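You operate a simulated robot arm through the tools that you are given. There is no shell and no other tool.

The job below is to be done with a simulated robot arm. You get a single attempt, and the scene is never put back.

JOB
Switch the television off, then wipe the smear off its screen and the dust patch off the top shelf.
Fine: use the purple cloth, lightly on the screen, and put it back. What is to be rubbed or washed off counts as gone when no trace of it is left.

It is judged by the outcome, as a careful person would: the job done as asked, and still so three seconds after it is handed in. It fails if anything else is knocked over, pushed out of place, dropped, spilled or broken. Flat cloth is picked up by pressing the open fingertips on it (5 to 10 N) and closing them slowly along it; thin cloth reads only 2 to 8 mm in the jaws.

ROBOT AND FRAMES
A 7-joint arm with a two-finger parallel gripper, fixed in place. Base frame: the origin is at the foot of the arm, x ahead of it, y to its left, z up; the work surface is at about z = 0.52. Readings come in m, degrees, newtons and seconds.
With the tool pointing down near the work surface it reaches from about 0.4 to 0.9 m from the base axis. Its first joint turns from -143.0 to 143.0 degrees. Payload 3 kg.
Tool frame: the origin (TCP) lies between the finger pads and is the grasp point; the fingertips stand 0.03 m ahead of it; z points along the fingers, y is the line along which they close. The gripper opens to 0.094 m. The fingers are 0.028 m wide and 0.01 m thick; the gripper's body (0.05 by 0.096 m) begins 0.055 m behind the TCP.
Orientation is told as [roll, pitch, yaw] about the base's x, y, z axes, in that order, counted from this pose: with the fingers straight down and closing along the base's y, the tool's x points along the base's -x, its y along +y and its z along -z.

CONTROLS
- The arm moves only by the tool nudge_tool. Its argument "steps" is text: rows parted by semicolons, each of 6 numbers parted by spaces: the shift along the base's x, y, z in units of 500 mm (1.0 is 500 mm), then the turn, a rotation vector about the base's x, y, z in units of 180 degrees (1.0 is 180 degrees). In form: x y z wx wy wz; .... A call has 1 to 20 rows; each row is the pose to reach, as a shift and turn from the pose commanded when the call began. "hand" is the closure in counts, from 0 (fully open) to 255 (shut), set as the call begins (left out, the last holds). A call with a number of a shift or a turn outside -1 to 1 is refused whole. Each row takes 0.2 s and may step no farther than 0.05 m and 8.6 degrees from the row before; otherwise, or with a gripper value out of range, the whole call is refused. A pose out of reach is approached as far as the arm can. The call stops where the force on the tool passes 60 N (or 10 N more than at its start, if that is more) or the arm is blocked; 0.2 s more then pass. The fingers move at their own pace (about 0.072 m/s each) and stop on an object; they squeeze with about 28 N. The grip force told is the motor's: it shows also when the fingers shut on nothing. Time passes only in rows, and 0.2 s behind the last, so rows that repeat a pose let the fingers close. It gives the time, the measured TCP pose, the force on the tool (base axes), the opening and the grip force at its end, in the units of the frame above (readings bear some noise), with the torque about the TCP (base axes, N m) and any sound that the robot's microphone picked up.
- Cameras (640 x 400 px; columns grow to the right, rows downward): "scene" is fixed at [0.2218, -0.6512, 1.125]; the picture's right is [0.97, -0.26, 0.00], its down [-0.08, -0.29, -0.95] and it looks along [0.24, 0.92, -0.30] (base axes); focal length 318 px, centre (320, 200). "wrist" rides on the gripper at [0.076, 0.014, -0.102] in the tool frame; the picture's right is [-0.18, 0.98, 0.00], its down [-0.75, -0.14, -0.64] and it looks along [-0.63, -0.12, 0.77] (tool axes); focal length 243 px, centre (320, 200). There is no depth. A picture from a camera that has moved, and an enlarged one, comes with that camera's place and axes in the base frame and with its lens.
- camera(camera): a new picture of that camera. It takes no simulated time.
- inspect(camera, box): a new picture of the part [left, top, right, bottom] of that camera's present view, enlarged. It takes no simulated time.
- close_job(): hands the job in; it is judged then, once.

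Nothing tells you positions but the pictures and the camera data. Unless the task says otherwise, let go and move clear before handing in.

The tools are called after "Emit:" as a command line: name --argument value ..., lists and objects as JSON in quotes. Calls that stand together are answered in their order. nudge_tool: Moves the arm, as the interface text tells. Its arguments: {"type":"object","properties":{"steps":{"type":"string"},"hand":{"type":"number"}},"required":["steps"]} The other tools are called the same way: camera (camera) takes a picture; inspect (camera, box) takes an enlarged picture of a part of a camera's view; close_job () hands the job in.

At the start:

```text
time: 0.0
tool_pos: [0.4539, 0.5965, 1.0501]
orientation: [0.1, -0.1, 0.0]
wrist_force: [0.2, 0.9, -0.2]
torque: [-0.01, 0.02, 0.02]
gripper_width: 0.094
grip_force: 0.0
```

scene: 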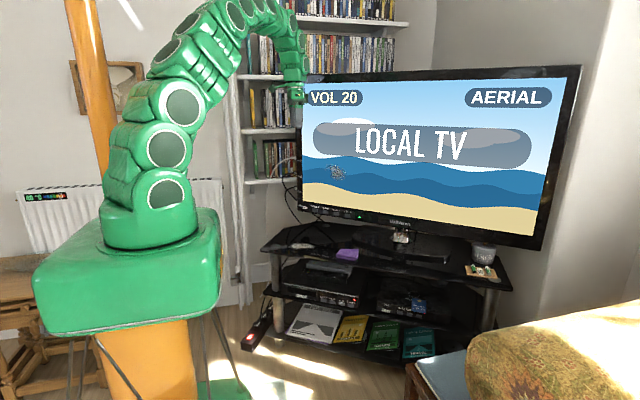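
wrist: 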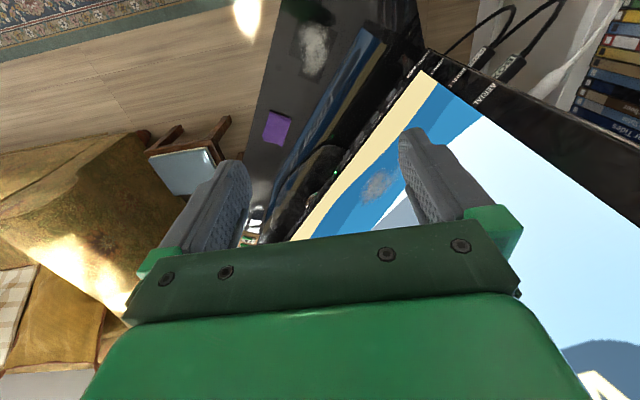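

I see a TV showing "LOCAL TV" with a grey smear at the lower left of the screen, and a stand with a purple cloth and a dust patch on its top shelf. First I'll look closer at the TV's controls, the cloth, the dust and any remote.

Emit:
inspect --camera "scene" --box '[260, 180, 420, 280]'

Emit:
inspect --camera "scene" --box '[400, 200, 560, 300]'

Emit:
inspect --camera "wrist" --box '[220, 0, 440, 138]'

Emit:
inspect --camera "wrist" --box '[220, 100, 460, 250]'

Emit:
inspect --camera "scene" --box '[290, 60, 450, 160]'

Emit:
inspect --camera "scene" --box '[290, 140, 410, 215]'

```text
4.00 times, centred on (340, 230) of scene
camera zoom: at [0.2218, -0.6512, 1.125], right [0.97, -0.26, 0.0], down [-0.08, -0.29, -0.95], along [0.24, 0.92, -0.3], focal length 1274 px, centre (240, 80)
```

zoom: 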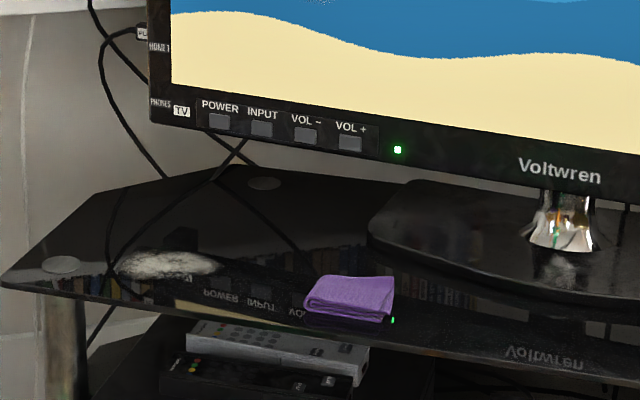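

```text
4.00 times, centred on (480, 250) of scene
camera zoom: at [0.2218, -0.6512, 1.125], right [0.97, -0.26, 0.0], down [-0.08, -0.29, -0.95], along [0.24, 0.92, -0.3], focal length 1274 px, centre (-320, 0)
```

zoom: 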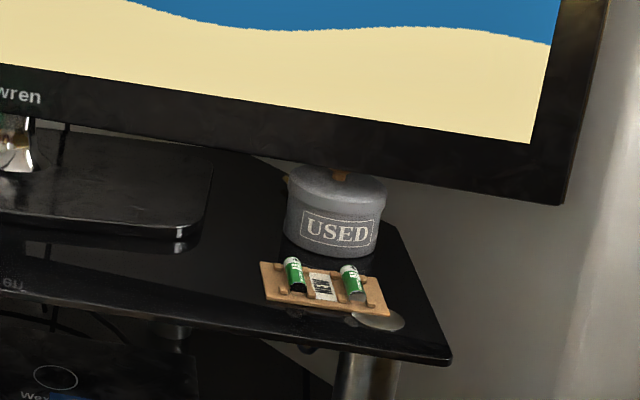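

```text
2.90 times, centred on (330, 69) of wrist
camera zoom: at [0.3776, 0.6109, 1.1535], right [0.18, 0.98, 0.0], down [0.75, -0.14, 0.64], along [0.63, -0.12, -0.77], focal length 703 px, centre (291, 580)
```

zoom: 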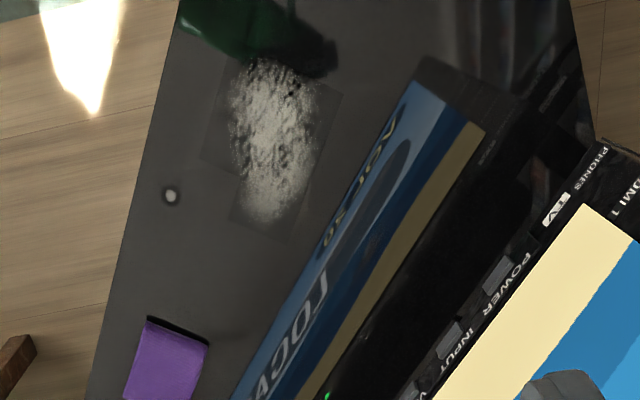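

```text
2.67 times, centred on (340, 175) of wrist
camera zoom: at [0.3776, 0.6109, 1.1535], right [0.18, 0.98, 0.0], down [0.75, -0.14, 0.64], along [0.63, -0.12, -0.77], focal length 647 px, centre (267, 267)
```

zoom: 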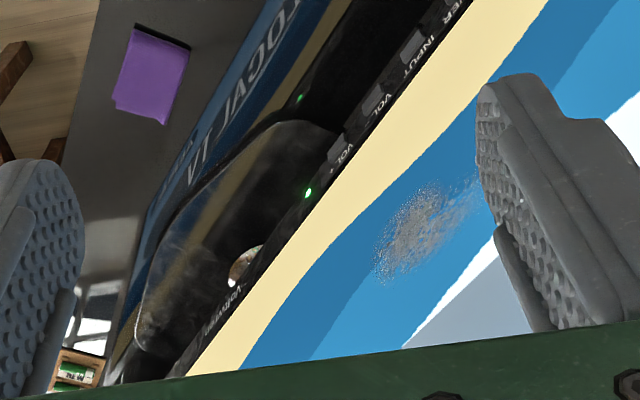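

```text
4.00 times, centred on (370, 110) of scene
camera zoom: at [0.2218, -0.6512, 1.125], right [0.97, -0.26, 0.0], down [-0.08, -0.29, -0.95], along [0.24, 0.92, -0.3], focal length 1274 px, centre (120, 560)
```

zoom: 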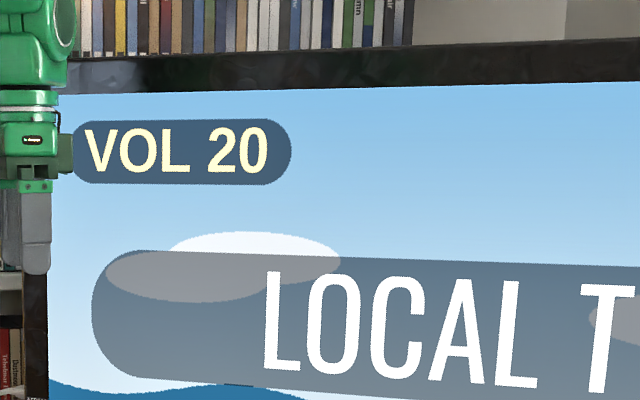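

```text
5.33 times, centred on (350, 178) of scene
camera zoom: at [0.2218, -0.6512, 1.125], right [0.97, -0.26, 0.0], down [-0.08, -0.29, -0.95], along [0.24, 0.92, -0.3], focal length 1699 px, centre (160, 320)
```

zoom: 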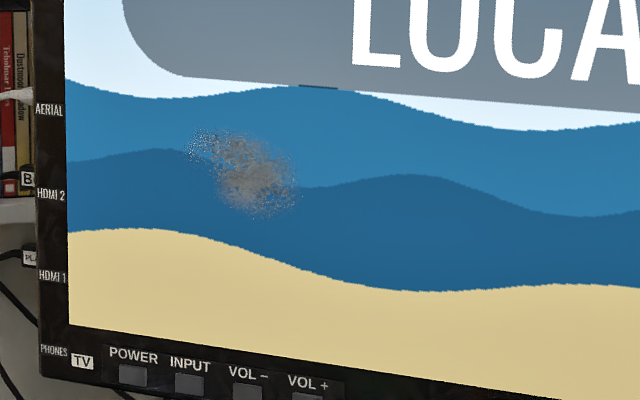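

The TV's front buttons run POWER, INPUT, VOL-, VOL+. I put POWER near (0.56, 0.725, 0.63), the cloth near (0.625, 0.446), the dust near (0.467, 0.588) and the smear near (0.64, 0.654, 0.825), with the TV facing about azimuth 230°. Next I back off, turn the tool to face the TV, and look again.

Emit:
nudge_tool --steps "-0.018 -0.022 -0.04 0 0 0.04; -0.036 -0.044 -0.08 0 0 0.08; -0.055 -0.066 -0.12 0 0 0.12; -0.073 -0.088 -0.16 0 0 0.16; -0.092 -0.11 -0.2 0 0 0.20; -0.11 -0.132 -0.24 0 0 0.24; -0.128 -0.153 -0.28 0 0 0.2778" --hand 0

```text
time: 1.6
tool_pos: [0.3906, 0.52, 0.9093]
orientation: [-0.1, 0.0, 50.1]
wrist_force: [0.5, 0.3, 0.7]
torque: [0.03, -0.01, -0.02]
gripper_width: 0.0941
grip_force: 0.1
```

Emit:
camera --camera "wrist"

Emit:
camera --camera "scene"

```text
taken
camera wrist: at [0.3301, 0.4709, 1.013], right [-0.64, 0.77, 0.0], down [0.59, 0.49, 0.64], along [0.5, 0.41, -0.77], focal length 243 px, centre (320, 200)
```

wrist: 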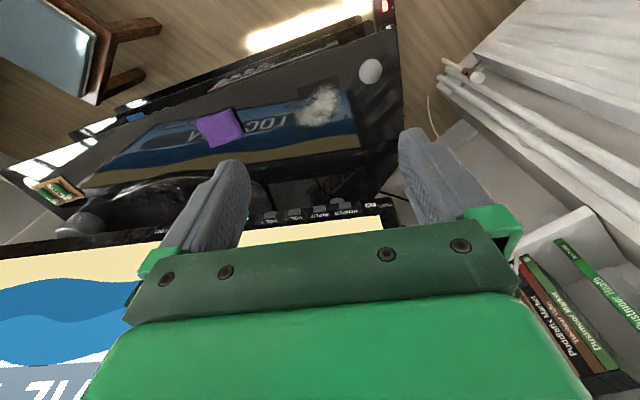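

```text
taken
```

scene: 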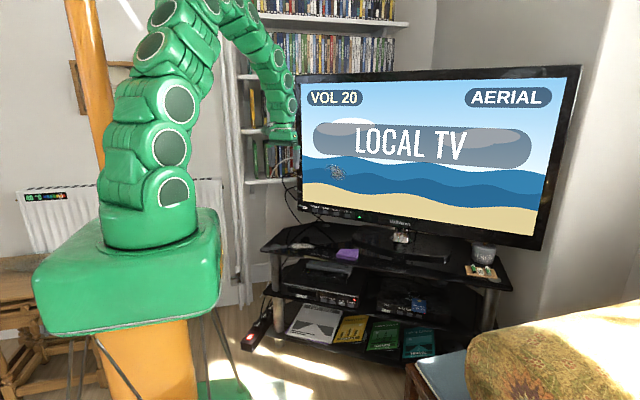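

The tool now faces the TV, and the wrist camera sees the shelf, cloth, dust and button row. I'll enlarge these to refine the positions.

Emit:
inspect --camera "wrist" --box '[240, 160, 420, 272]'

Emit:
inspect --camera "wrist" --box '[170, 60, 410, 210]'

Emit:
inspect --camera "wrist" --box '[0, 120, 260, 283]'

Emit:
inspect --camera "scene" --box '[290, 190, 370, 240]'

```text
3.56 times, centred on (330, 216) of wrist
camera zoom: at [0.3301, 0.4709, 1.013], right [-0.64, 0.77, 0.0], down [0.59, 0.49, 0.64], along [0.5, 0.41, -0.77], focal length 863 px, centre (284, 143)
```

zoom: 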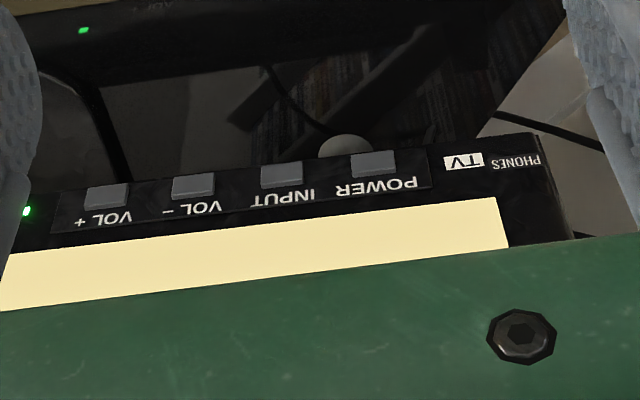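

```text
2.67 times, centred on (290, 135) of wrist
camera zoom: at [0.3301, 0.4709, 1.013], right [-0.64, 0.77, 0.0], down [0.59, 0.49, 0.64], along [0.5, 0.41, -0.77], focal length 647 px, centre (400, 373)
```

zoom: 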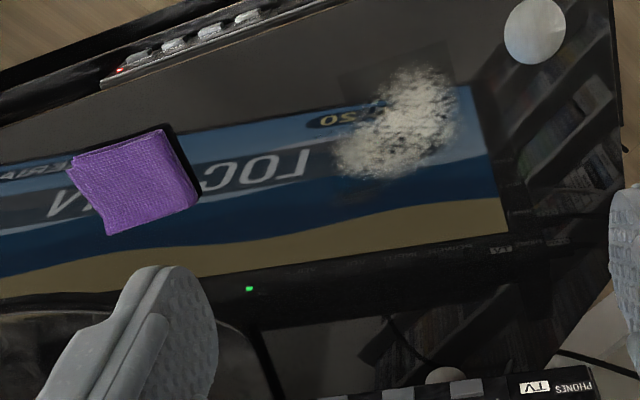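

```text
2.45 times, centred on (130, 202) of wrist
camera zoom: at [0.3301, 0.4709, 1.013], right [-0.64, 0.77, 0.0], down [0.59, 0.49, 0.64], along [0.5, 0.41, -0.77], focal length 595 px, centre (786, 196)
```

zoom: 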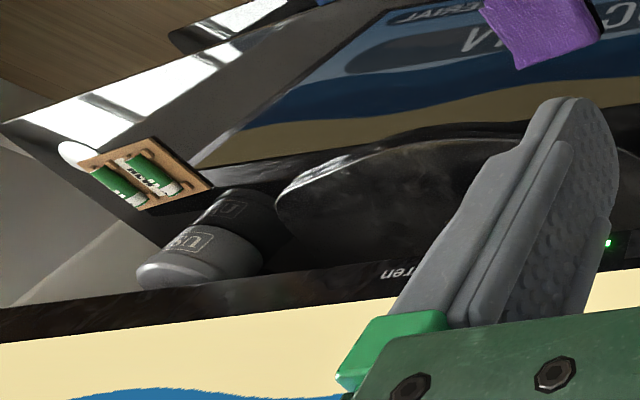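

```text
8.00 times, centred on (330, 215) of scene
camera zoom: at [0.2218, -0.6512, 1.125], right [0.97, -0.26, 0.0], down [-0.08, -0.29, -0.95], along [0.24, 0.92, -0.3], focal length 2548 px, centre (240, 80)
```

zoom: 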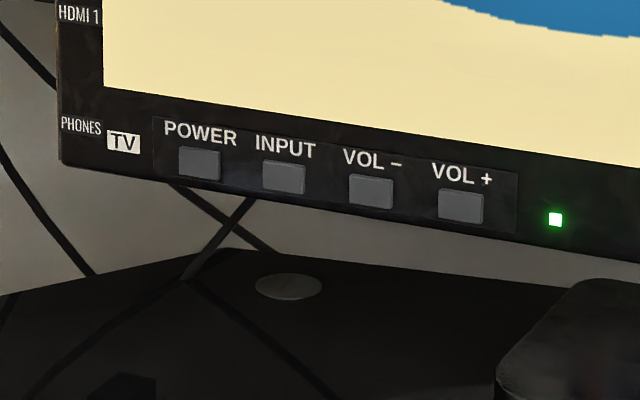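

POWER works out to about (0.559, 0.727, 0.631) and the TV plane lies at azimuth -41°. Next I close the fingers, tilt the tool toward the screen and approach the POWER button, stopping well short of it.

Emit:
nudge_tool --steps "0.01435 0.01812 -0.0335 0.02932 -0.02555 0; 0.0287 0.03624 -0.067 0.05864 -0.0511 0; 0.04305 0.05436 -0.1005 0.08796 -0.07665 0; 0.0574 0.07248 -0.134 0.11728 -0.1022 0; 0.07175 0.0906 -0.1675 0.1466 -0.12775 0; 0.0861 0.10872 -0.201 0.17592 -0.1533 0; 0.10045 0.12684 -0.2345 0.20524 -0.17885 0; 0.1148 0.14496 -0.268 0.23456 -0.2044 0; 0.12915 0.16308 -0.3015 0.26388 -0.22995 0; 0.1435 0.1812 -0.335 0.2932 -0.2555 0" --hand 255

Emit:
camera --camera "wrist"

Emit:
camera --camera "scene"

```text
time: 3.8
tool_pos: [0.4616, 0.6114, 0.7435]
orientation: [-3.0, -70.1, 52.0]
wrist_force: [0.0, 0.7, 1.1]
torque: [0.01, 0.02, -0.02]
gripper_width: 0.0003
grip_force: 28.0
```

```text
taken
camera wrist: at [0.3711, 0.5286, 0.7073], right [-0.71, 0.69, 0.16], down [-0.13, -0.35, 0.93], along [0.7, 0.64, 0.34], focal length 243 px, centre (320, 200)
```

wrist: 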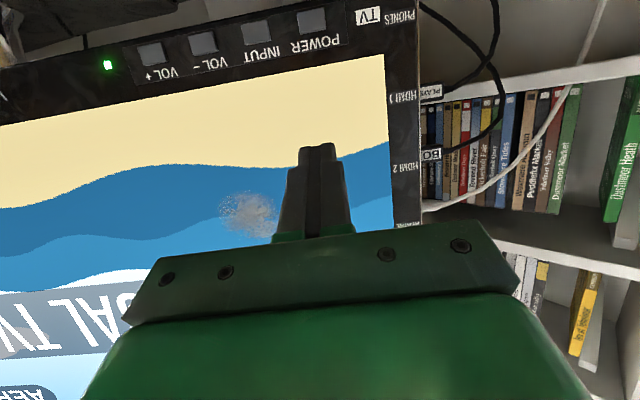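

```text
taken
```

scene: 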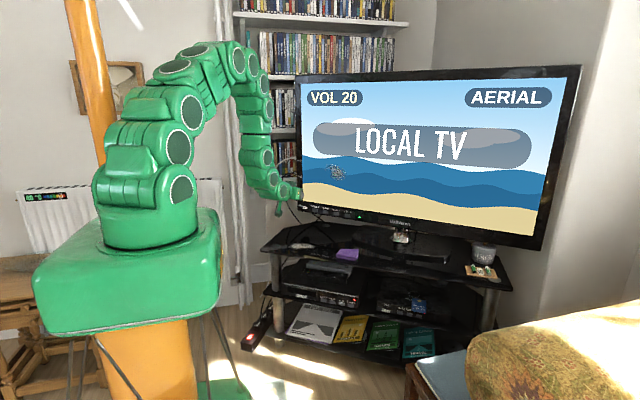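

The POWER button is well in view and still works out near (0.558, 0.728, 0.629). I move to about 3–4 cm in front of it and check the alignment.

Emit:
nudge_tool --steps "0.02 0.025 -0.06 0 0 0; 0.045 0.055 -0.12 0 0 0; 0.075 0.092 -0.18 0 0 0; 0.1016 0.1254 -0.227 0 0 0; 0.1016 0.1254 -0.227 0 0 0" --hand 255

Emit:
camera --camera "wrist"

Emit:
inspect --camera "scene" --box '[260, 170, 380, 245]'

```text
time: 5.0
tool_pos: [0.5134, 0.6738, 0.6287]
orientation: [-2.9, -70.0, 52.1]
wrist_force: [-1.4, -0.2, -1.1]
torque: [0.0, 0.01, 0.02]
gripper_width: 0.0
grip_force: 28.0
```

```text
taken
camera wrist: at [0.4223, 0.5897, 0.5928], right [-0.71, 0.69, 0.16], down [-0.13, -0.34, 0.93], along [0.7, 0.64, 0.33], focal length 243 px, centre (320, 200)
```

wrist: 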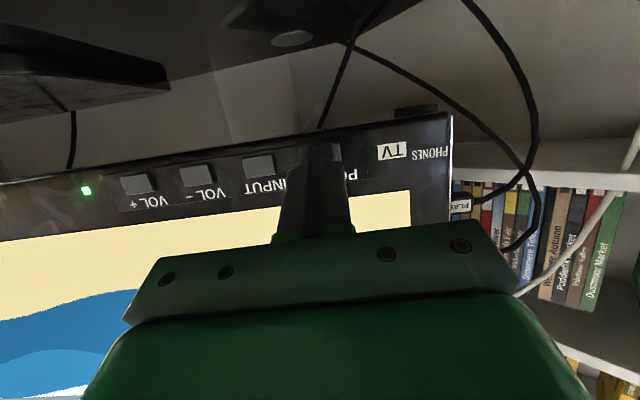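

```text
5.33 times, centred on (320, 208) of scene
camera zoom: at [0.2218, -0.6512, 1.125], right [0.97, -0.26, 0.0], down [-0.08, -0.29, -0.95], along [0.24, 0.92, -0.3], focal length 1699 px, centre (320, 160)
```

zoom: 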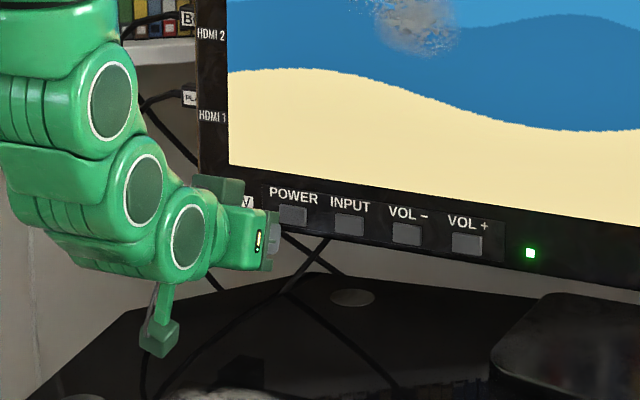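

The fingers are in front of the POWER button. I'll enlarge the view to check height and lateral alignment before pressing.

Emit:
inspect --camera "scene" --box '[290, 195, 338, 225]'

Emit:
inspect --camera "wrist" --box '[240, 120, 400, 220]'

```text
13.33 times, centred on (314, 210) of scene
camera zoom: at [0.2218, -0.6512, 1.125], right [0.97, -0.26, 0.0], down [-0.08, -0.29, -0.95], along [0.24, 0.92, -0.3], focal length 4247 px, centre (400, 67)
```

zoom: 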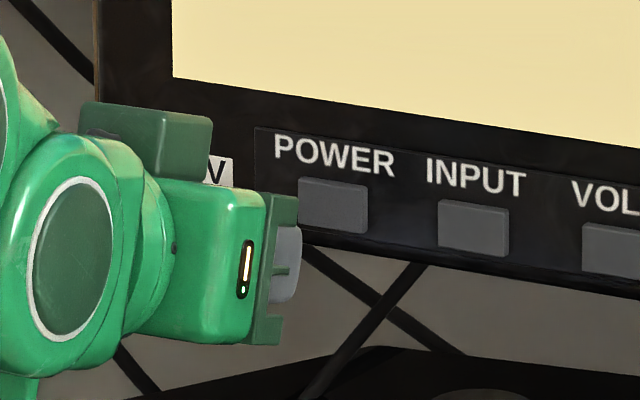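

```text
4.00 times, centred on (320, 170) of wrist
camera zoom: at [0.4223, 0.5897, 0.5928], right [-0.71, 0.69, 0.16], down [-0.13, -0.34, 0.93], along [0.7, 0.64, 0.33], focal length 970 px, centre (320, 320)
```

zoom: 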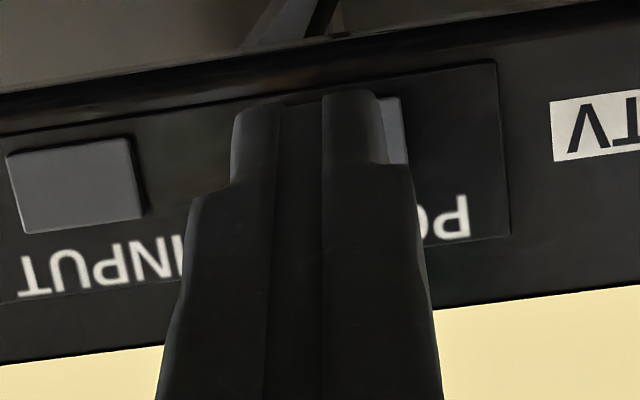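

The wrist views put the button centre slightly lower, near z 0.624, at lateral offset -0.058 along the TV. I correct by 6 mm down and close most of the gap.

Emit:
nudge_tool --steps "0.0179 0.0242 -0.012 0 0 0; 0.0358 0.0484 -0.012 0 0 0; 0.0358 0.0484 -0.012 0 0 0"

Emit:
inspect --camera "scene" --box '[290, 195, 338, 225]'

Emit:
inspect --camera "wrist" --box '[240, 120, 400, 220]'

```text
time: 5.8
tool_pos: [0.5314, 0.6975, 0.6232]
orientation: [-3.0, -69.9, 52.2]
wrist_force: [-0.5, 0.5, -0.3]
torque: [-0.02, -0.01, -0.01]
gripper_width: 0.0
grip_force: 28.3
```

```text
13.33 times, centred on (314, 210) of scene
camera zoom: at [0.2218, -0.6512, 1.125], right [0.97, -0.26, 0.0], down [-0.08, -0.29, -0.95], along [0.24, 0.92, -0.3], focal length 4247 px, centre (400, 67)
```

zoom: 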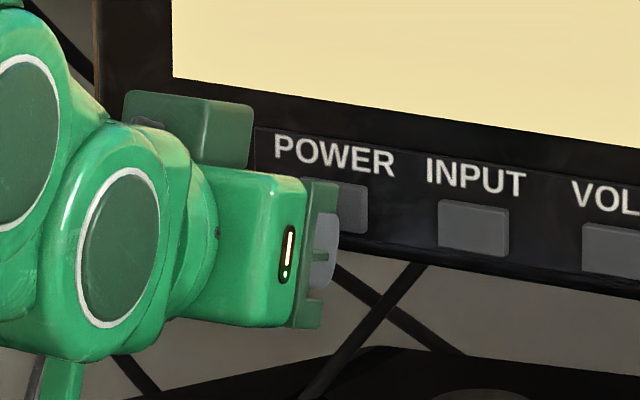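

```text
4.00 times, centred on (320, 170) of wrist
camera zoom: at [0.4415, 0.6138, 0.5876], right [-0.71, 0.69, 0.16], down [-0.13, -0.34, 0.93], along [0.7, 0.64, 0.33], focal length 970 px, centre (320, 320)
```

zoom: 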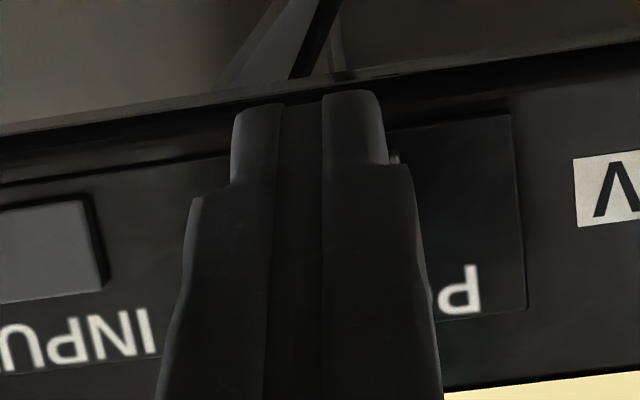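

Tip alignment checks out, with the button centre now covered by the fingertips and a gap of about 1 cm. I advance in small steps watching the force and sound.

Emit:
nudge_tool --steps "0.0053 0.006 0 0 0 0; 0.0053 0.006 0 0 0 0"

```text
time: 6.4
tool_pos: [0.5341, 0.6999, 0.6235]
orientation: [-2.9, -69.9, 52.1]
wrist_force: [-0.1, 1.5, 0.0]
torque: [0.0, -0.03, 0.0]
gripper_width: 0.0
grip_force: 28.0
```

Emit:
nudge_tool --steps "0.0039 0.0045 0 0 0 0; 0.0039 0.0045 0 0 0 0"

```text
time: 7.0
tool_pos: [0.5361, 0.7018, 0.6229]
orientation: [-3.0, -69.9, 52.1]
wrist_force: [0.3, -0.6, -0.5]
torque: [0.03, -0.01, -0.01]
gripper_width: 0.0001
grip_force: 28.5
```

Emit:
nudge_tool --steps "0.0026 0.003 0 0 0 0; 0.0026 0.003 0 0 0 0"

```text
time: 7.6
tool_pos: [0.5372, 0.7044, 0.6227]
orientation: [-3.0, -70.0, 52.1]
wrist_force: [-1.9, -0.9, -0.4]
torque: [0.0, -0.03, 0.05]
gripper_width: 0.0
grip_force: 28.0
heard: click
```

A click was heard with only light force. I check whether the TV has gone off.

Emit:
camera --camera "scene"

Emit:
inspect --camera "scene" --box '[290, 190, 370, 240]'

```text
taken
```

scene: 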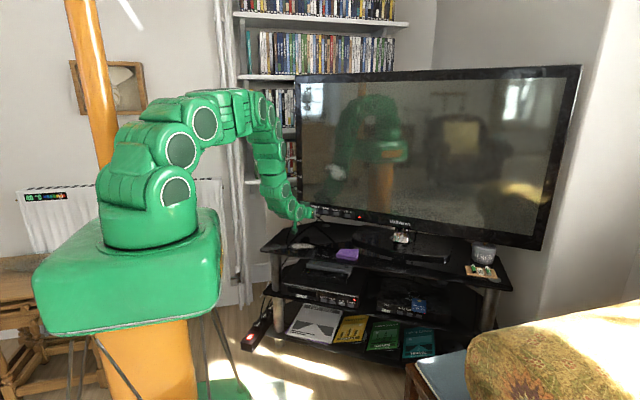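

```text
8.00 times, centred on (330, 215) of scene
camera zoom: at [0.2218, -0.6512, 1.125], right [0.97, -0.26, 0.0], down [-0.08, -0.29, -0.95], along [0.24, 0.92, -0.3], focal length 2548 px, centre (240, 80)
```

zoom: 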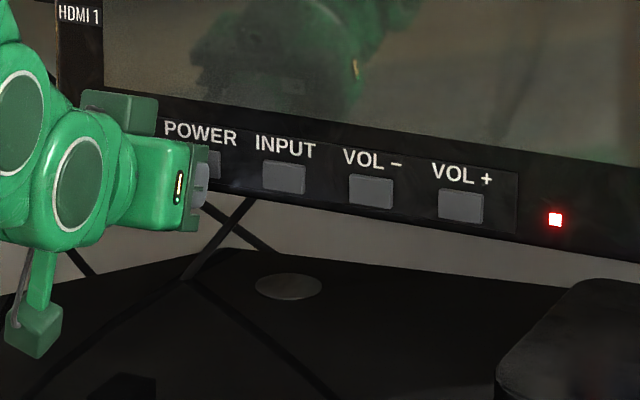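

The TV is off: the screen is dark and the LED is red. I retract straight back from the button and rise, then bring the tool back to pointing down.

Emit:
nudge_tool --steps "-0.03 -0.0345 0 0 0 0; -0.07 -0.08 0 0 0 0; -0.12 -0.138 0.02 0 0 0; -0.15 -0.172 0.09 0 0 0; -0.15 -0.172 0.18 0 0 0; -0.15 -0.172 0.26 0 0 0"

Emit:
camera --camera "scene"

```text
time: 9.0
tool_pos: [0.4616, 0.6162, 0.7567]
orientation: [-2.8, -70.0, 52.0]
wrist_force: [-0.4, 0.4, -0.4]
torque: [-0.02, 0.01, 0.03]
gripper_width: 0.0003
grip_force: 27.7
```

```text
taken
```

scene: 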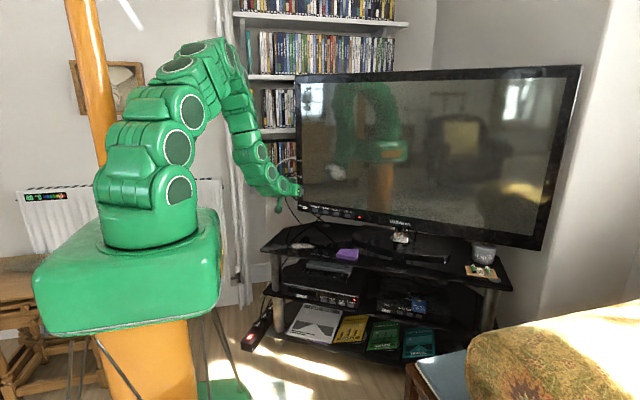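

The smear now shows up as light marks on the dark screen, and the TV stayed off after release. I bring the tool back to vertical above the purple cloth, opening the fingers, to look at it closely.

Emit:
nudge_tool --steps "0.0297 -0.03725 0 -0.02932 0.02555 0; 0.0594 -0.0745 0 -0.05864 0.0511 0; 0.0891 -0.11175 0 -0.08796 0.07665 0; 0.1188 -0.149 0 -0.11728 0.1022 0; 0.1485 -0.18625 0 -0.1466 0.12775 0; 0.1782 -0.2235 0 -0.17592 0.1533 0; 0.2079 -0.26075 0 -0.20524 0.17885 0; 0.2376 -0.298 0 -0.23456 0.2044 0; 0.2673 -0.33525 0 -0.26388 0.22995 0; 0.297 -0.3725 0 -0.2932 0.2555 0" --hand 0

Emit:
camera --camera "wrist"

Emit:
inspect --camera "scene" --box '[290, 200, 402, 270]'

Emit:
inspect --camera "scene" --box '[300, 140, 380, 190]'

```text
time: 11.2
tool_pos: [0.6081, 0.4321, 0.7523]
orientation: [0.0, 0.2, 50.1]
wrist_force: [0.1, -1.0, -0.1]
torque: [0.01, -0.02, 0.02]
gripper_width: 0.0939
grip_force: 0.1
```

```text
taken
camera wrist: at [0.5486, 0.3825, 0.8561], right [-0.64, 0.77, 0.0], down [0.59, 0.49, 0.64], along [0.49, 0.41, -0.77], focal length 243 px, centre (320, 200)
```

wrist: 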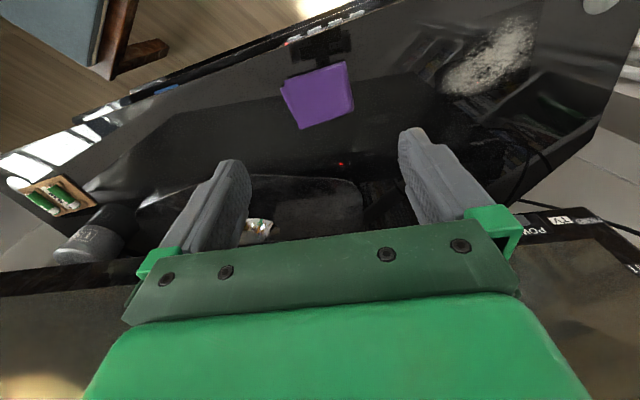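

```text
5.71 times, centred on (346, 235) of scene
camera zoom: at [0.2218, -0.6512, 1.125], right [0.97, -0.26, 0.0], down [-0.08, -0.29, -0.95], along [0.24, 0.92, -0.3], focal length 1820 px, centre (171, 0)
```

zoom: 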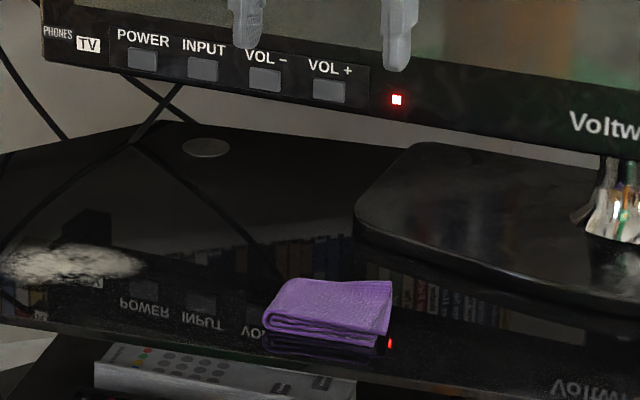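

```text
8.00 times, centred on (340, 165) of scene
camera zoom: at [0.2218, -0.6512, 1.125], right [0.97, -0.26, 0.0], down [-0.08, -0.29, -0.95], along [0.24, 0.92, -0.3], focal length 2548 px, centre (160, 480)
```

zoom: 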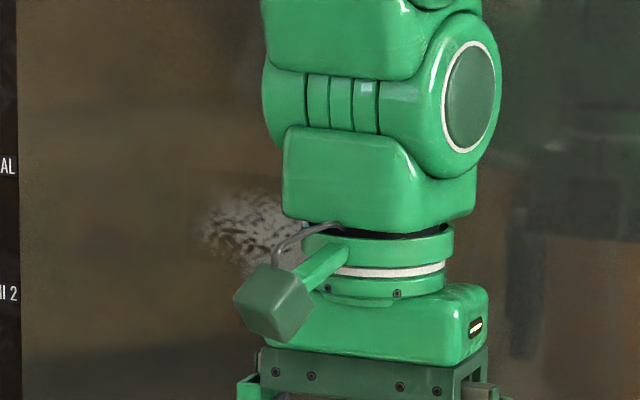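

The cloth is a small folded pad lying on the front of the shelf. I'll zoom the wrist view to get its outline and thickness.

Emit:
inspect --camera "wrist" --box '[250, 40, 390, 140]'

Emit:
inspect --camera "wrist" --box '[420, 0, 580, 100]'

Emit:
inspect --camera "scene" --box '[326, 240, 374, 270]'

```text
4.00 times, centred on (320, 90) of wrist
camera zoom: at [0.5486, 0.3825, 0.8561], right [-0.64, 0.77, 0.0], down [0.59, 0.49, 0.64], along [0.49, 0.41, -0.77], focal length 970 px, centre (320, 640)
```

zoom: 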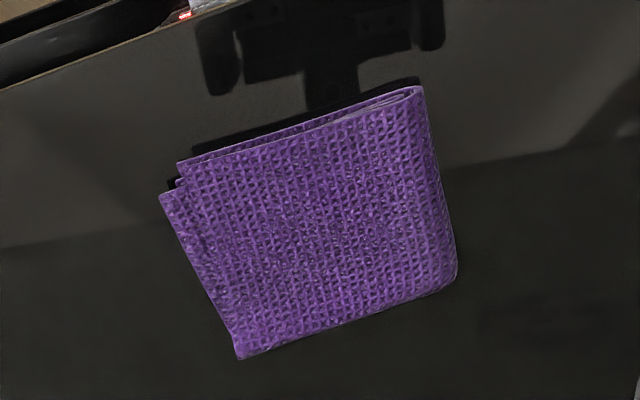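

```text
4.00 times, centred on (500, 50) of wrist
camera zoom: at [0.5486, 0.3825, 0.8561], right [-0.64, 0.77, 0.0], down [0.59, 0.49, 0.64], along [0.49, 0.41, -0.77], focal length 970 px, centre (-400, 800)
```

zoom: 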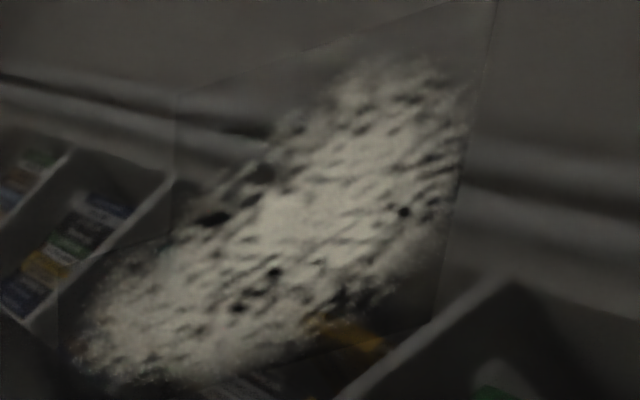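

```text
13.33 times, centred on (350, 255) of scene
camera zoom: at [0.2218, -0.6512, 1.125], right [0.97, -0.26, 0.0], down [-0.08, -0.29, -0.95], along [0.24, 0.92, -0.3], focal length 4247 px, centre (-80, -533)
```

zoom: 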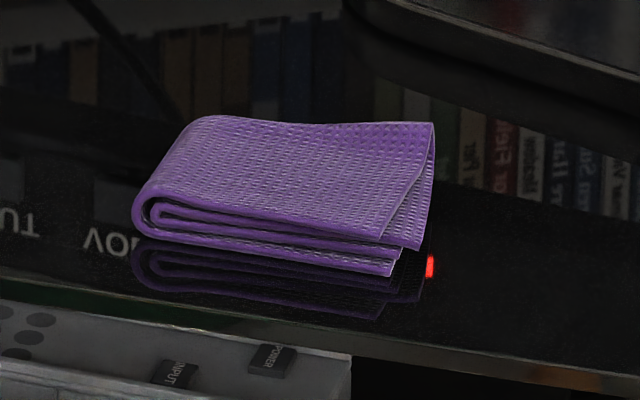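

The cloth is about 77 × 60 mm, centred near (0.624, 0.446), with its long side at about azimuth 147°. I align the closing axis with the long side, set the opening to about 50 mm and descend to just above it.

Emit:
nudge_tool --steps "0.008 0.007 -0.075 0 0 0.0195; 0.016 0.014 -0.15 0 0 0.0389; 0.024 0.021 -0.225 0 0 0.0389; 0.0318 0.0278 -0.29 0 0 0.0389; 0.0318 0.0278 -0.3046 0 0 0.0389; 0.0318 0.0278 -0.3046 0 0 0.0389" --hand 119

Emit:
camera --camera "wrist"

Emit:
inspect --camera "scene" --box '[310, 210, 390, 260]'

```text
time: 12.6
tool_pos: [0.627, 0.4456, 0.6011]
orientation: [0.0, -0.1, 57.0]
wrist_force: [-0.1, 0.4, 0.8]
torque: [0.01, -0.03, 0.02]
gripper_width: 0.0501
grip_force: 0.1
```

```text
taken
camera wrist: at [0.573, 0.3904, 0.7051], right [-0.72, 0.69, 0.0], down [0.53, 0.56, 0.64], along [0.44, 0.47, -0.77], focal length 243 px, centre (320, 200)
```

wrist: 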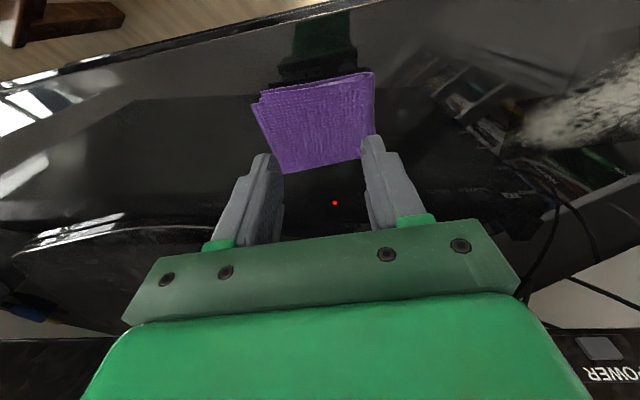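

```text
8.00 times, centred on (350, 235) of scene
camera zoom: at [0.2218, -0.6512, 1.125], right [0.97, -0.26, 0.0], down [-0.08, -0.29, -0.95], along [0.24, 0.92, -0.3], focal length 2548 px, centre (80, -80)
```

zoom: 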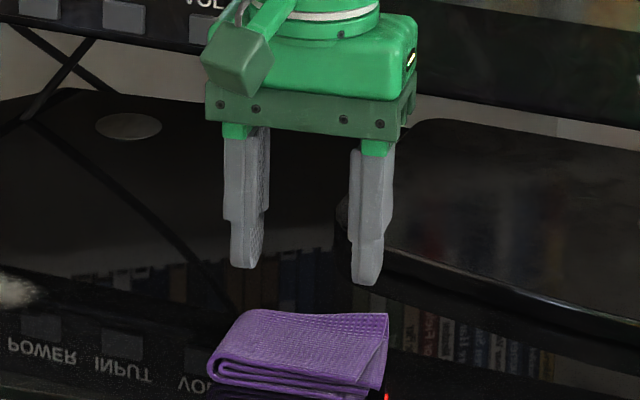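

The fingers are over the cloth. I shift a few mm to centre, lower in small steps, and feel for contact.

Emit:
nudge_tool --steps "-0.004 -0.0016 -0.03 0 0 0; -0.008 -0.0032 -0.05 0 0 0; -0.008 -0.0032 -0.05 0 0 0" --hand 119

```text
time: 13.4
tool_pos: [0.6219, 0.4437, 0.5766]
orientation: [0.1, 0.1, 57.0]
wrist_force: [-0.9, 0.3, -0.5]
torque: [-0.02, 0.03, 0.0]
gripper_width: 0.05
grip_force: 0.1
```

Emit:
nudge_tool --steps "0 0 -0.006 0 0 0; 0 0 -0.012 0 0 0; 0 0 -0.012 0 0 0"

Emit:
inspect --camera "scene" --box '[318, 225, 382, 265]'

```text
time: 14.2
tool_pos: [0.6231, 0.4452, 0.5727]
orientation: [-0.1, -0.2, 57.0]
wrist_force: [-8.3, -5.9, 54.2]
torque: [-0.56, -0.07, -0.04]
gripper_width: 0.05
grip_force: 0.3
```

```text
10.00 times, centred on (350, 245) of scene
camera zoom: at [0.2218, -0.6512, 1.125], right [0.97, -0.26, 0.0], down [-0.08, -0.29, -0.95], along [0.24, 0.92, -0.3], focal length 3185 px, centre (20, -250)
```

zoom: 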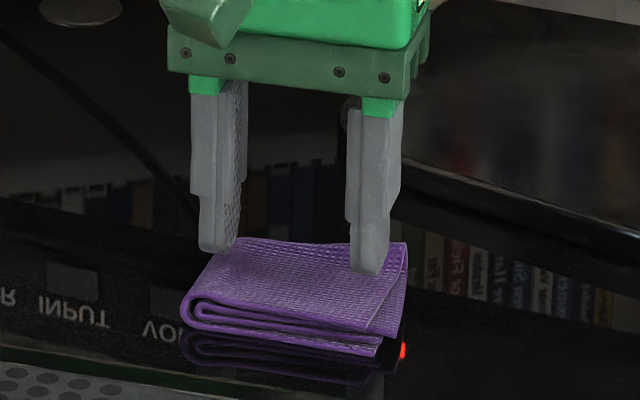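

Contact is made, but 54 N is too heavy because the cloth top is higher than I estimated. I ease up in small increments until the force is 5–10 N.

Emit:
nudge_tool --steps "0 0 0.003 0 0 0; 0 0 0.003 0 0 0"

```text
time: 14.8
tool_pos: [0.6236, 0.4454, 0.5723]
orientation: [-0.1, -0.1, 57.0]
wrist_force: [6.6, 4.8, 36.5]
torque: [-0.07, -0.49, 0.03]
gripper_width: 0.0504
grip_force: 0.4
```

Emit:
nudge_tool --steps "0 0 0.002 0 0 0; 0 0 0.0042 0 0 0; 0 0 0.0042 0 0 0"

```text
time: 15.6
tool_pos: [0.6213, 0.444, 0.5717]
orientation: [-0.1, 0.1, 57.1]
wrist_force: [1.2, 2.3, 21.7]
torque: [-0.04, -0.26, 0.0]
gripper_width: 0.0505
grip_force: 1.4
```

Emit:
nudge_tool --steps "0 0 0.002 0 0 0; 0 0 0.002 0 0 0"

```text
time: 16.2
tool_pos: [0.6206, 0.4436, 0.5736]
orientation: [0.0, 0.1, 56.9]
wrist_force: [-1.7, -0.2, 4.5]
torque: [-0.01, -0.02, -0.02]
gripper_width: 0.0505
grip_force: 0.3
```

The press is now about 4.5 N. I lower a hair to be in the 5–10 N band and begin closing slowly.

Emit:
nudge_tool --steps "0 0 -0.0004 0 0 0; 0 0 -0.0004 0 0 0" --hand 127

```text
time: 16.8
tool_pos: [0.6211, 0.4442, 0.574]
orientation: [0.1, 0.0, 57.0]
wrist_force: [0.0, 0.4, 0.9]
torque: [0.02, 0.0, 0.01]
gripper_width: 0.0477
grip_force: 0.0
```

Emit:
nudge_tool --steps "0 0 -0.001 0 0 0; 0 0 -0.001 0 0 0" --hand 127

Emit:
inspect --camera "scene" --box '[318, 225, 382, 265]'

```text
time: 17.4
tool_pos: [0.622, 0.4431, 0.5745]
orientation: [0.0, 0.0, 57.0]
wrist_force: [0.5, 0.4, 1.4]
torque: [0.0, 0.02, 0.0]
gripper_width: 0.0476
grip_force: 0.6
```

```text
10.00 times, centred on (350, 245) of scene
camera zoom: at [0.2218, -0.6512, 1.125], right [0.97, -0.26, 0.0], down [-0.08, -0.29, -0.95], along [0.24, 0.92, -0.3], focal length 3185 px, centre (20, -250)
```

zoom: 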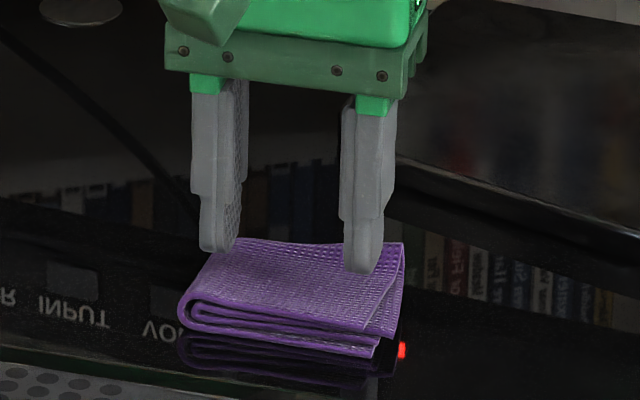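

Emit:
nudge_tool --steps "0 0 -0.001 0 0 0; 0 0 -0.001 0 0 0" --hand 127

```text
time: 18.0
tool_pos: [0.6207, 0.4434, 0.5744]
orientation: [0.0, -0.1, 57.0]
wrist_force: [-1.9, -0.6, 7.5]
torque: [0.01, 0.0, -0.01]
gripper_width: 0.0475
grip_force: 0.4
```

Now 7.5 N. I close a few mm at a time while watching the press force.

Emit:
nudge_tool --steps "0 0 0 0 0 0" --hand 136

```text
time: 18.4
tool_pos: [0.6222, 0.4444, 0.5726]
orientation: [0.1, 0.0, 57.1]
wrist_force: [0.5, 0.5, 8.1]
torque: [0.0, 0.01, 0.0]
gripper_width: 0.0466
grip_force: 2.4
```

Emit:
nudge_tool --steps "0 0 0 0 0 0; 0 0 0 0 0 0" --hand 146

Emit:
inspect --camera "scene" --box '[318, 225, 382, 265]'

```text
time: 19.0
tool_pos: [0.6226, 0.4428, 0.5729]
orientation: [0.0, 0.1, 57.0]
wrist_force: [0.7, 0.4, 8.7]
torque: [-0.01, -0.05, 0.02]
gripper_width: 0.0429
grip_force: 2.9
```

```text
10.00 times, centred on (350, 245) of scene
camera zoom: at [0.2218, -0.6512, 1.125], right [0.97, -0.26, 0.0], down [-0.08, -0.29, -0.95], along [0.24, 0.92, -0.3], focal length 3185 px, centre (20, -250)
```

zoom: 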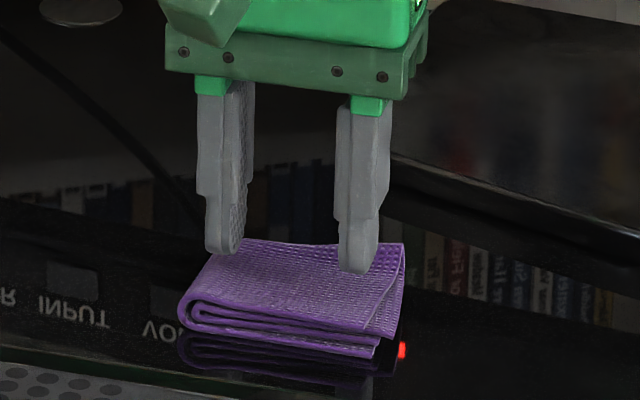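

The force is steady at about 8–9 N and the fingers are sliding inward along the cloth. I continue closing in increments.

Emit:
nudge_tool --steps "0 0 0 0 0 0; 0 0 0 0 0 0" --hand 160

```text
time: 19.6
tool_pos: [0.6212, 0.4437, 0.5738]
orientation: [0.0, 0.0, 57.1]
wrist_force: [0.0, 0.0, 9.8]
torque: [-0.06, -0.02, 0.0]
gripper_width: 0.0383
grip_force: 2.9
```

Emit:
nudge_tool --steps "0 0 0 0 0 0; 0 0 0 0 0 0" --hand 174

```text
time: 20.2
tool_pos: [0.6212, 0.4432, 0.5733]
orientation: [-0.1, 0.0, 57.0]
wrist_force: [0.2, 0.3, 10.7]
torque: [-0.03, -0.02, -0.01]
gripper_width: 0.0336
grip_force: 3.4
```

Emit:
nudge_tool --steps "0 0 0.0003 0 0 0; 0 0 0.0003 0 0 0" --hand 188

Emit:
inspect --camera "scene" --box '[318, 225, 382, 265]'

```text
time: 20.8
tool_pos: [0.6216, 0.4449, 0.5732]
orientation: [-0.1, 0.0, 57.0]
wrist_force: [0.9, 0.0, 12.1]
torque: [-0.04, -0.03, -0.01]
gripper_width: 0.0286
grip_force: 3.0
```

```text
10.00 times, centred on (350, 245) of scene
camera zoom: at [0.2218, -0.6512, 1.125], right [0.97, -0.26, 0.0], down [-0.08, -0.29, -0.95], along [0.24, 0.92, -0.3], focal length 3185 px, centre (20, -250)
```

zoom: 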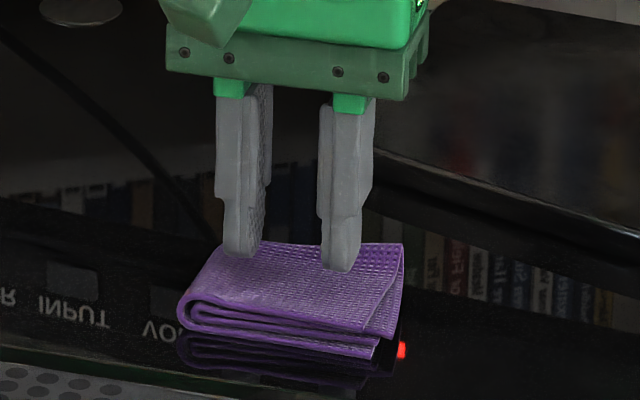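

The fingers seem a little toward the back half of the cloth. I check the wrist view before closing further.

Emit:
camera --camera "wrist"

Emit:
inspect --camera "wrist" --box '[230, 60, 410, 172]'

```text
taken
camera wrist: at [0.5682, 0.3879, 0.6765], right [-0.72, 0.69, 0.0], down [0.53, 0.56, 0.64], along [0.44, 0.46, -0.77], focal length 243 px, centre (320, 200)
```

wrist: 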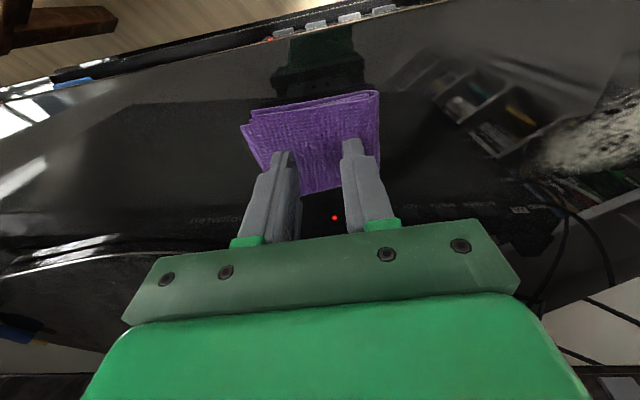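

```text
3.56 times, centred on (320, 116) of wrist
camera zoom: at [0.5682, 0.3879, 0.6765], right [-0.72, 0.69, 0.0], down [0.53, 0.56, 0.64], along [0.44, 0.46, -0.77], focal length 863 px, centre (320, 499)
```

zoom: 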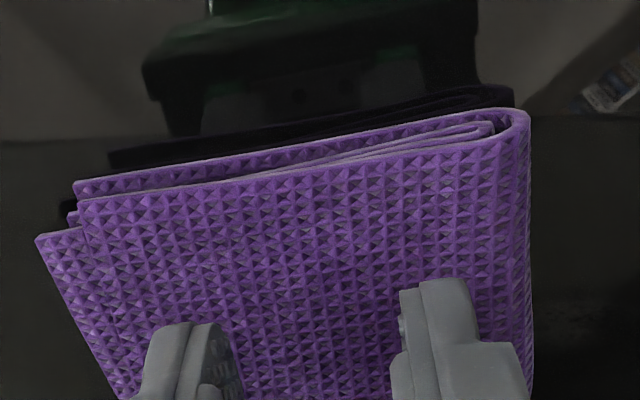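

The pinch would be on the back half of the cloth, so I lift off, reopen and shift about 12 mm toward the front to grasp it centrally.

Emit:
nudge_tool --steps "0 0 0.01 0 0 0; 0 0 0.02 0 0 0; -0.0066 -0.0101 0.02 0 0 0; -0.0131 -0.0202 0.02 0 0 0; -0.0131 -0.0202 0.01 0 0 0; -0.0131 -0.0202 0.004 0 0 0; -0.0131 -0.0202 0.004 0 0 0" --hand 115

Emit:
inspect --camera "wrist" --box '[230, 60, 410, 172]'

Emit:
inspect --camera "scene" --box '[318, 225, 382, 265]'

```text
time: 22.4
tool_pos: [0.6148, 0.4336, 0.5749]
orientation: [0.0, 0.1, 57.0]
wrist_force: [-0.1, 1.0, -0.1]
torque: [0.01, -0.03, 0.01]
gripper_width: 0.0515
grip_force: 0.1
```

```text
3.56 times, centred on (320, 116) of wrist
camera zoom: at [0.561, 0.3777, 0.6783], right [-0.72, 0.69, 0.0], down [0.53, 0.56, 0.64], along [0.44, 0.46, -0.77], focal length 863 px, centre (320, 499)
```

zoom: 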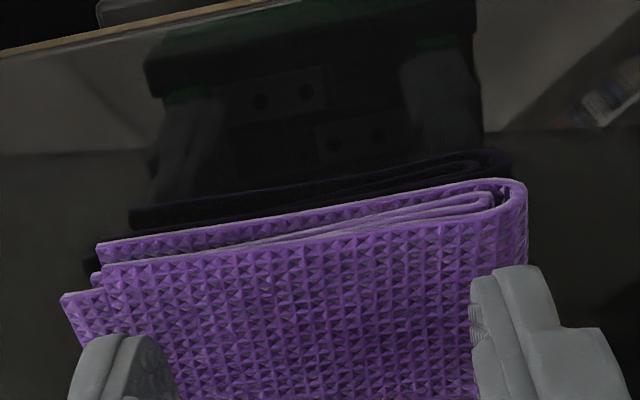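

```text
10.00 times, centred on (350, 245) of scene
camera zoom: at [0.2218, -0.6512, 1.125], right [0.97, -0.26, 0.0], down [-0.08, -0.29, -0.95], along [0.24, 0.92, -0.3], focal length 3185 px, centre (20, -250)
```

zoom: 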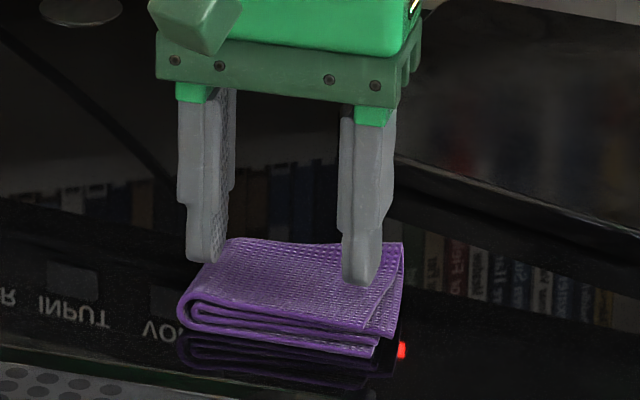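

The left finger is at the folded rim, so I shift about 8 mm along the cloth and narrow the opening slightly before pressing.

Emit:
nudge_tool --steps "0 0 0.008 0 0 0; 0.012 -0.011 0.008 0 0 0; 0.012 -0.011 0.001 0 0 0; 0.012 -0.011 0.001 0 0 0" --hand 133

Emit:
inspect --camera "wrist" --box '[230, 60, 410, 172]'

Emit:
inspect --camera "scene" --box '[318, 225, 382, 265]'

```text
time: 23.4
tool_pos: [0.6215, 0.4274, 0.5743]
orientation: [-0.1, -0.1, 57.1]
wrist_force: [-0.1, -0.6, -0.8]
torque: [0.02, 0.04, 0.0]
gripper_width: 0.0447
grip_force: 0.0
```

```text
3.56 times, centred on (320, 116) of wrist
camera zoom: at [0.5673, 0.3723, 0.6785], right [-0.72, 0.69, 0.0], down [0.53, 0.56, 0.64], along [0.44, 0.46, -0.77], focal length 863 px, centre (320, 499)
```

zoom: 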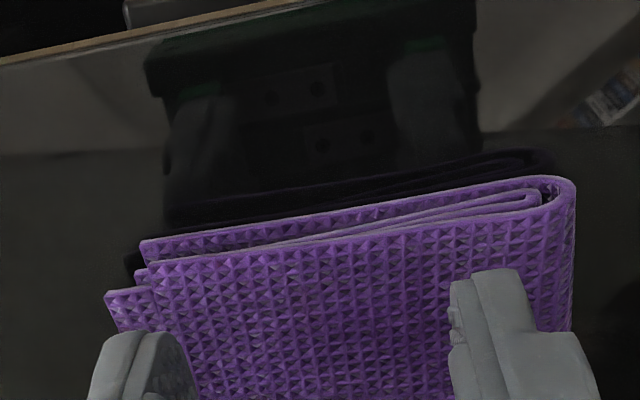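

```text
10.00 times, centred on (350, 245) of scene
camera zoom: at [0.2218, -0.6512, 1.125], right [0.97, -0.26, 0.0], down [-0.08, -0.29, -0.95], along [0.24, 0.92, -0.3], focal length 3185 px, centre (20, -250)
```

zoom: 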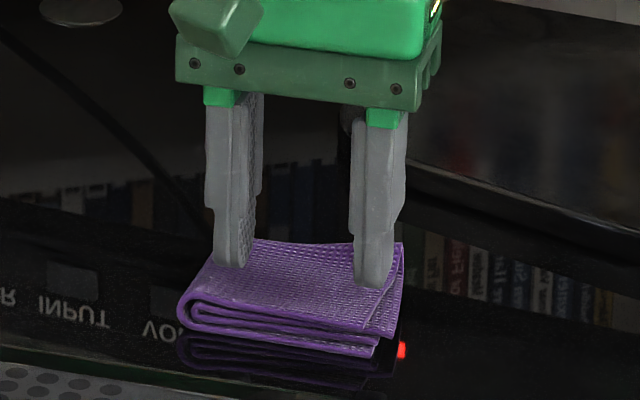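

Both fingertips are now centred on the pad. I lower gently to regain the 5–10 N press.

Emit:
nudge_tool --steps "0 0 -0.003 0 0 0; 0 0 -0.004 0 0 0; 0 0 -0.004 0 0 0"

```text
time: 24.2
tool_pos: [0.622, 0.4292, 0.574]
orientation: [0.0, 0.0, 57.1]
wrist_force: [0.2, 0.3, 3.0]
torque: [-0.06, 0.0, -0.01]
gripper_width: 0.045
grip_force: 0.5
```

Emit:
nudge_tool --steps "0 0 -0.0009 0 0 0; 0 0 -0.0009 0 0 0"

```text
time: 24.8
tool_pos: [0.6208, 0.4269, 0.5742]
orientation: [0.1, 0.0, 57.0]
wrist_force: [1.0, -0.2, 5.1]
torque: [0.04, 0.02, -0.04]
gripper_width: 0.045
grip_force: 0.2
```

Press force is 5 N. I lower a touch more and begin closing slowly.

Emit:
nudge_tool --steps "0 0 -0.0006 0 0 0; 0 0 -0.0006 0 0 0" --hand 140

```text
time: 25.4
tool_pos: [0.6213, 0.4282, 0.5727]
orientation: [0.0, 0.0, 57.0]
wrist_force: [-1.5, 0.3, 15.9]
torque: [0.13, 0.04, 0.02]
gripper_width: 0.0443
grip_force: 1.8
```

Emit:
nudge_tool --steps "0 0 0.0006 0 0 0; 0 0 0.0006 0 0 0" --hand 150

```text
time: 26.0
tool_pos: [0.6204, 0.428, 0.572]
orientation: [0.0, -0.1, 56.9]
wrist_force: [0.2, 2.6, 13.3]
torque: [0.16, 0.0, 0.01]
gripper_width: 0.042
grip_force: 3.0
```

Emit:
nudge_tool --steps "0 0 0.0006 0 0 0; 0 0 0.0006 0 0 0" --hand 160

```text
time: 26.6
tool_pos: [0.6212, 0.4282, 0.5735]
orientation: [0.0, 0.2, 57.0]
wrist_force: [-0.6, 0.9, 6.4]
torque: [0.07, 0.02, -0.03]
gripper_width: 0.0378
grip_force: 2.5
```

Emit:
nudge_tool --steps "0 0 0 0 0 0; 0 0 0 0 0 0" --hand 172

```text
time: 27.2
tool_pos: [0.6209, 0.4294, 0.5742]
orientation: [0.0, 0.0, 57.0]
wrist_force: [-0.5, -0.3, 4.0]
torque: [0.02, 0.04, -0.01]
gripper_width: 0.0322
grip_force: 1.8
```

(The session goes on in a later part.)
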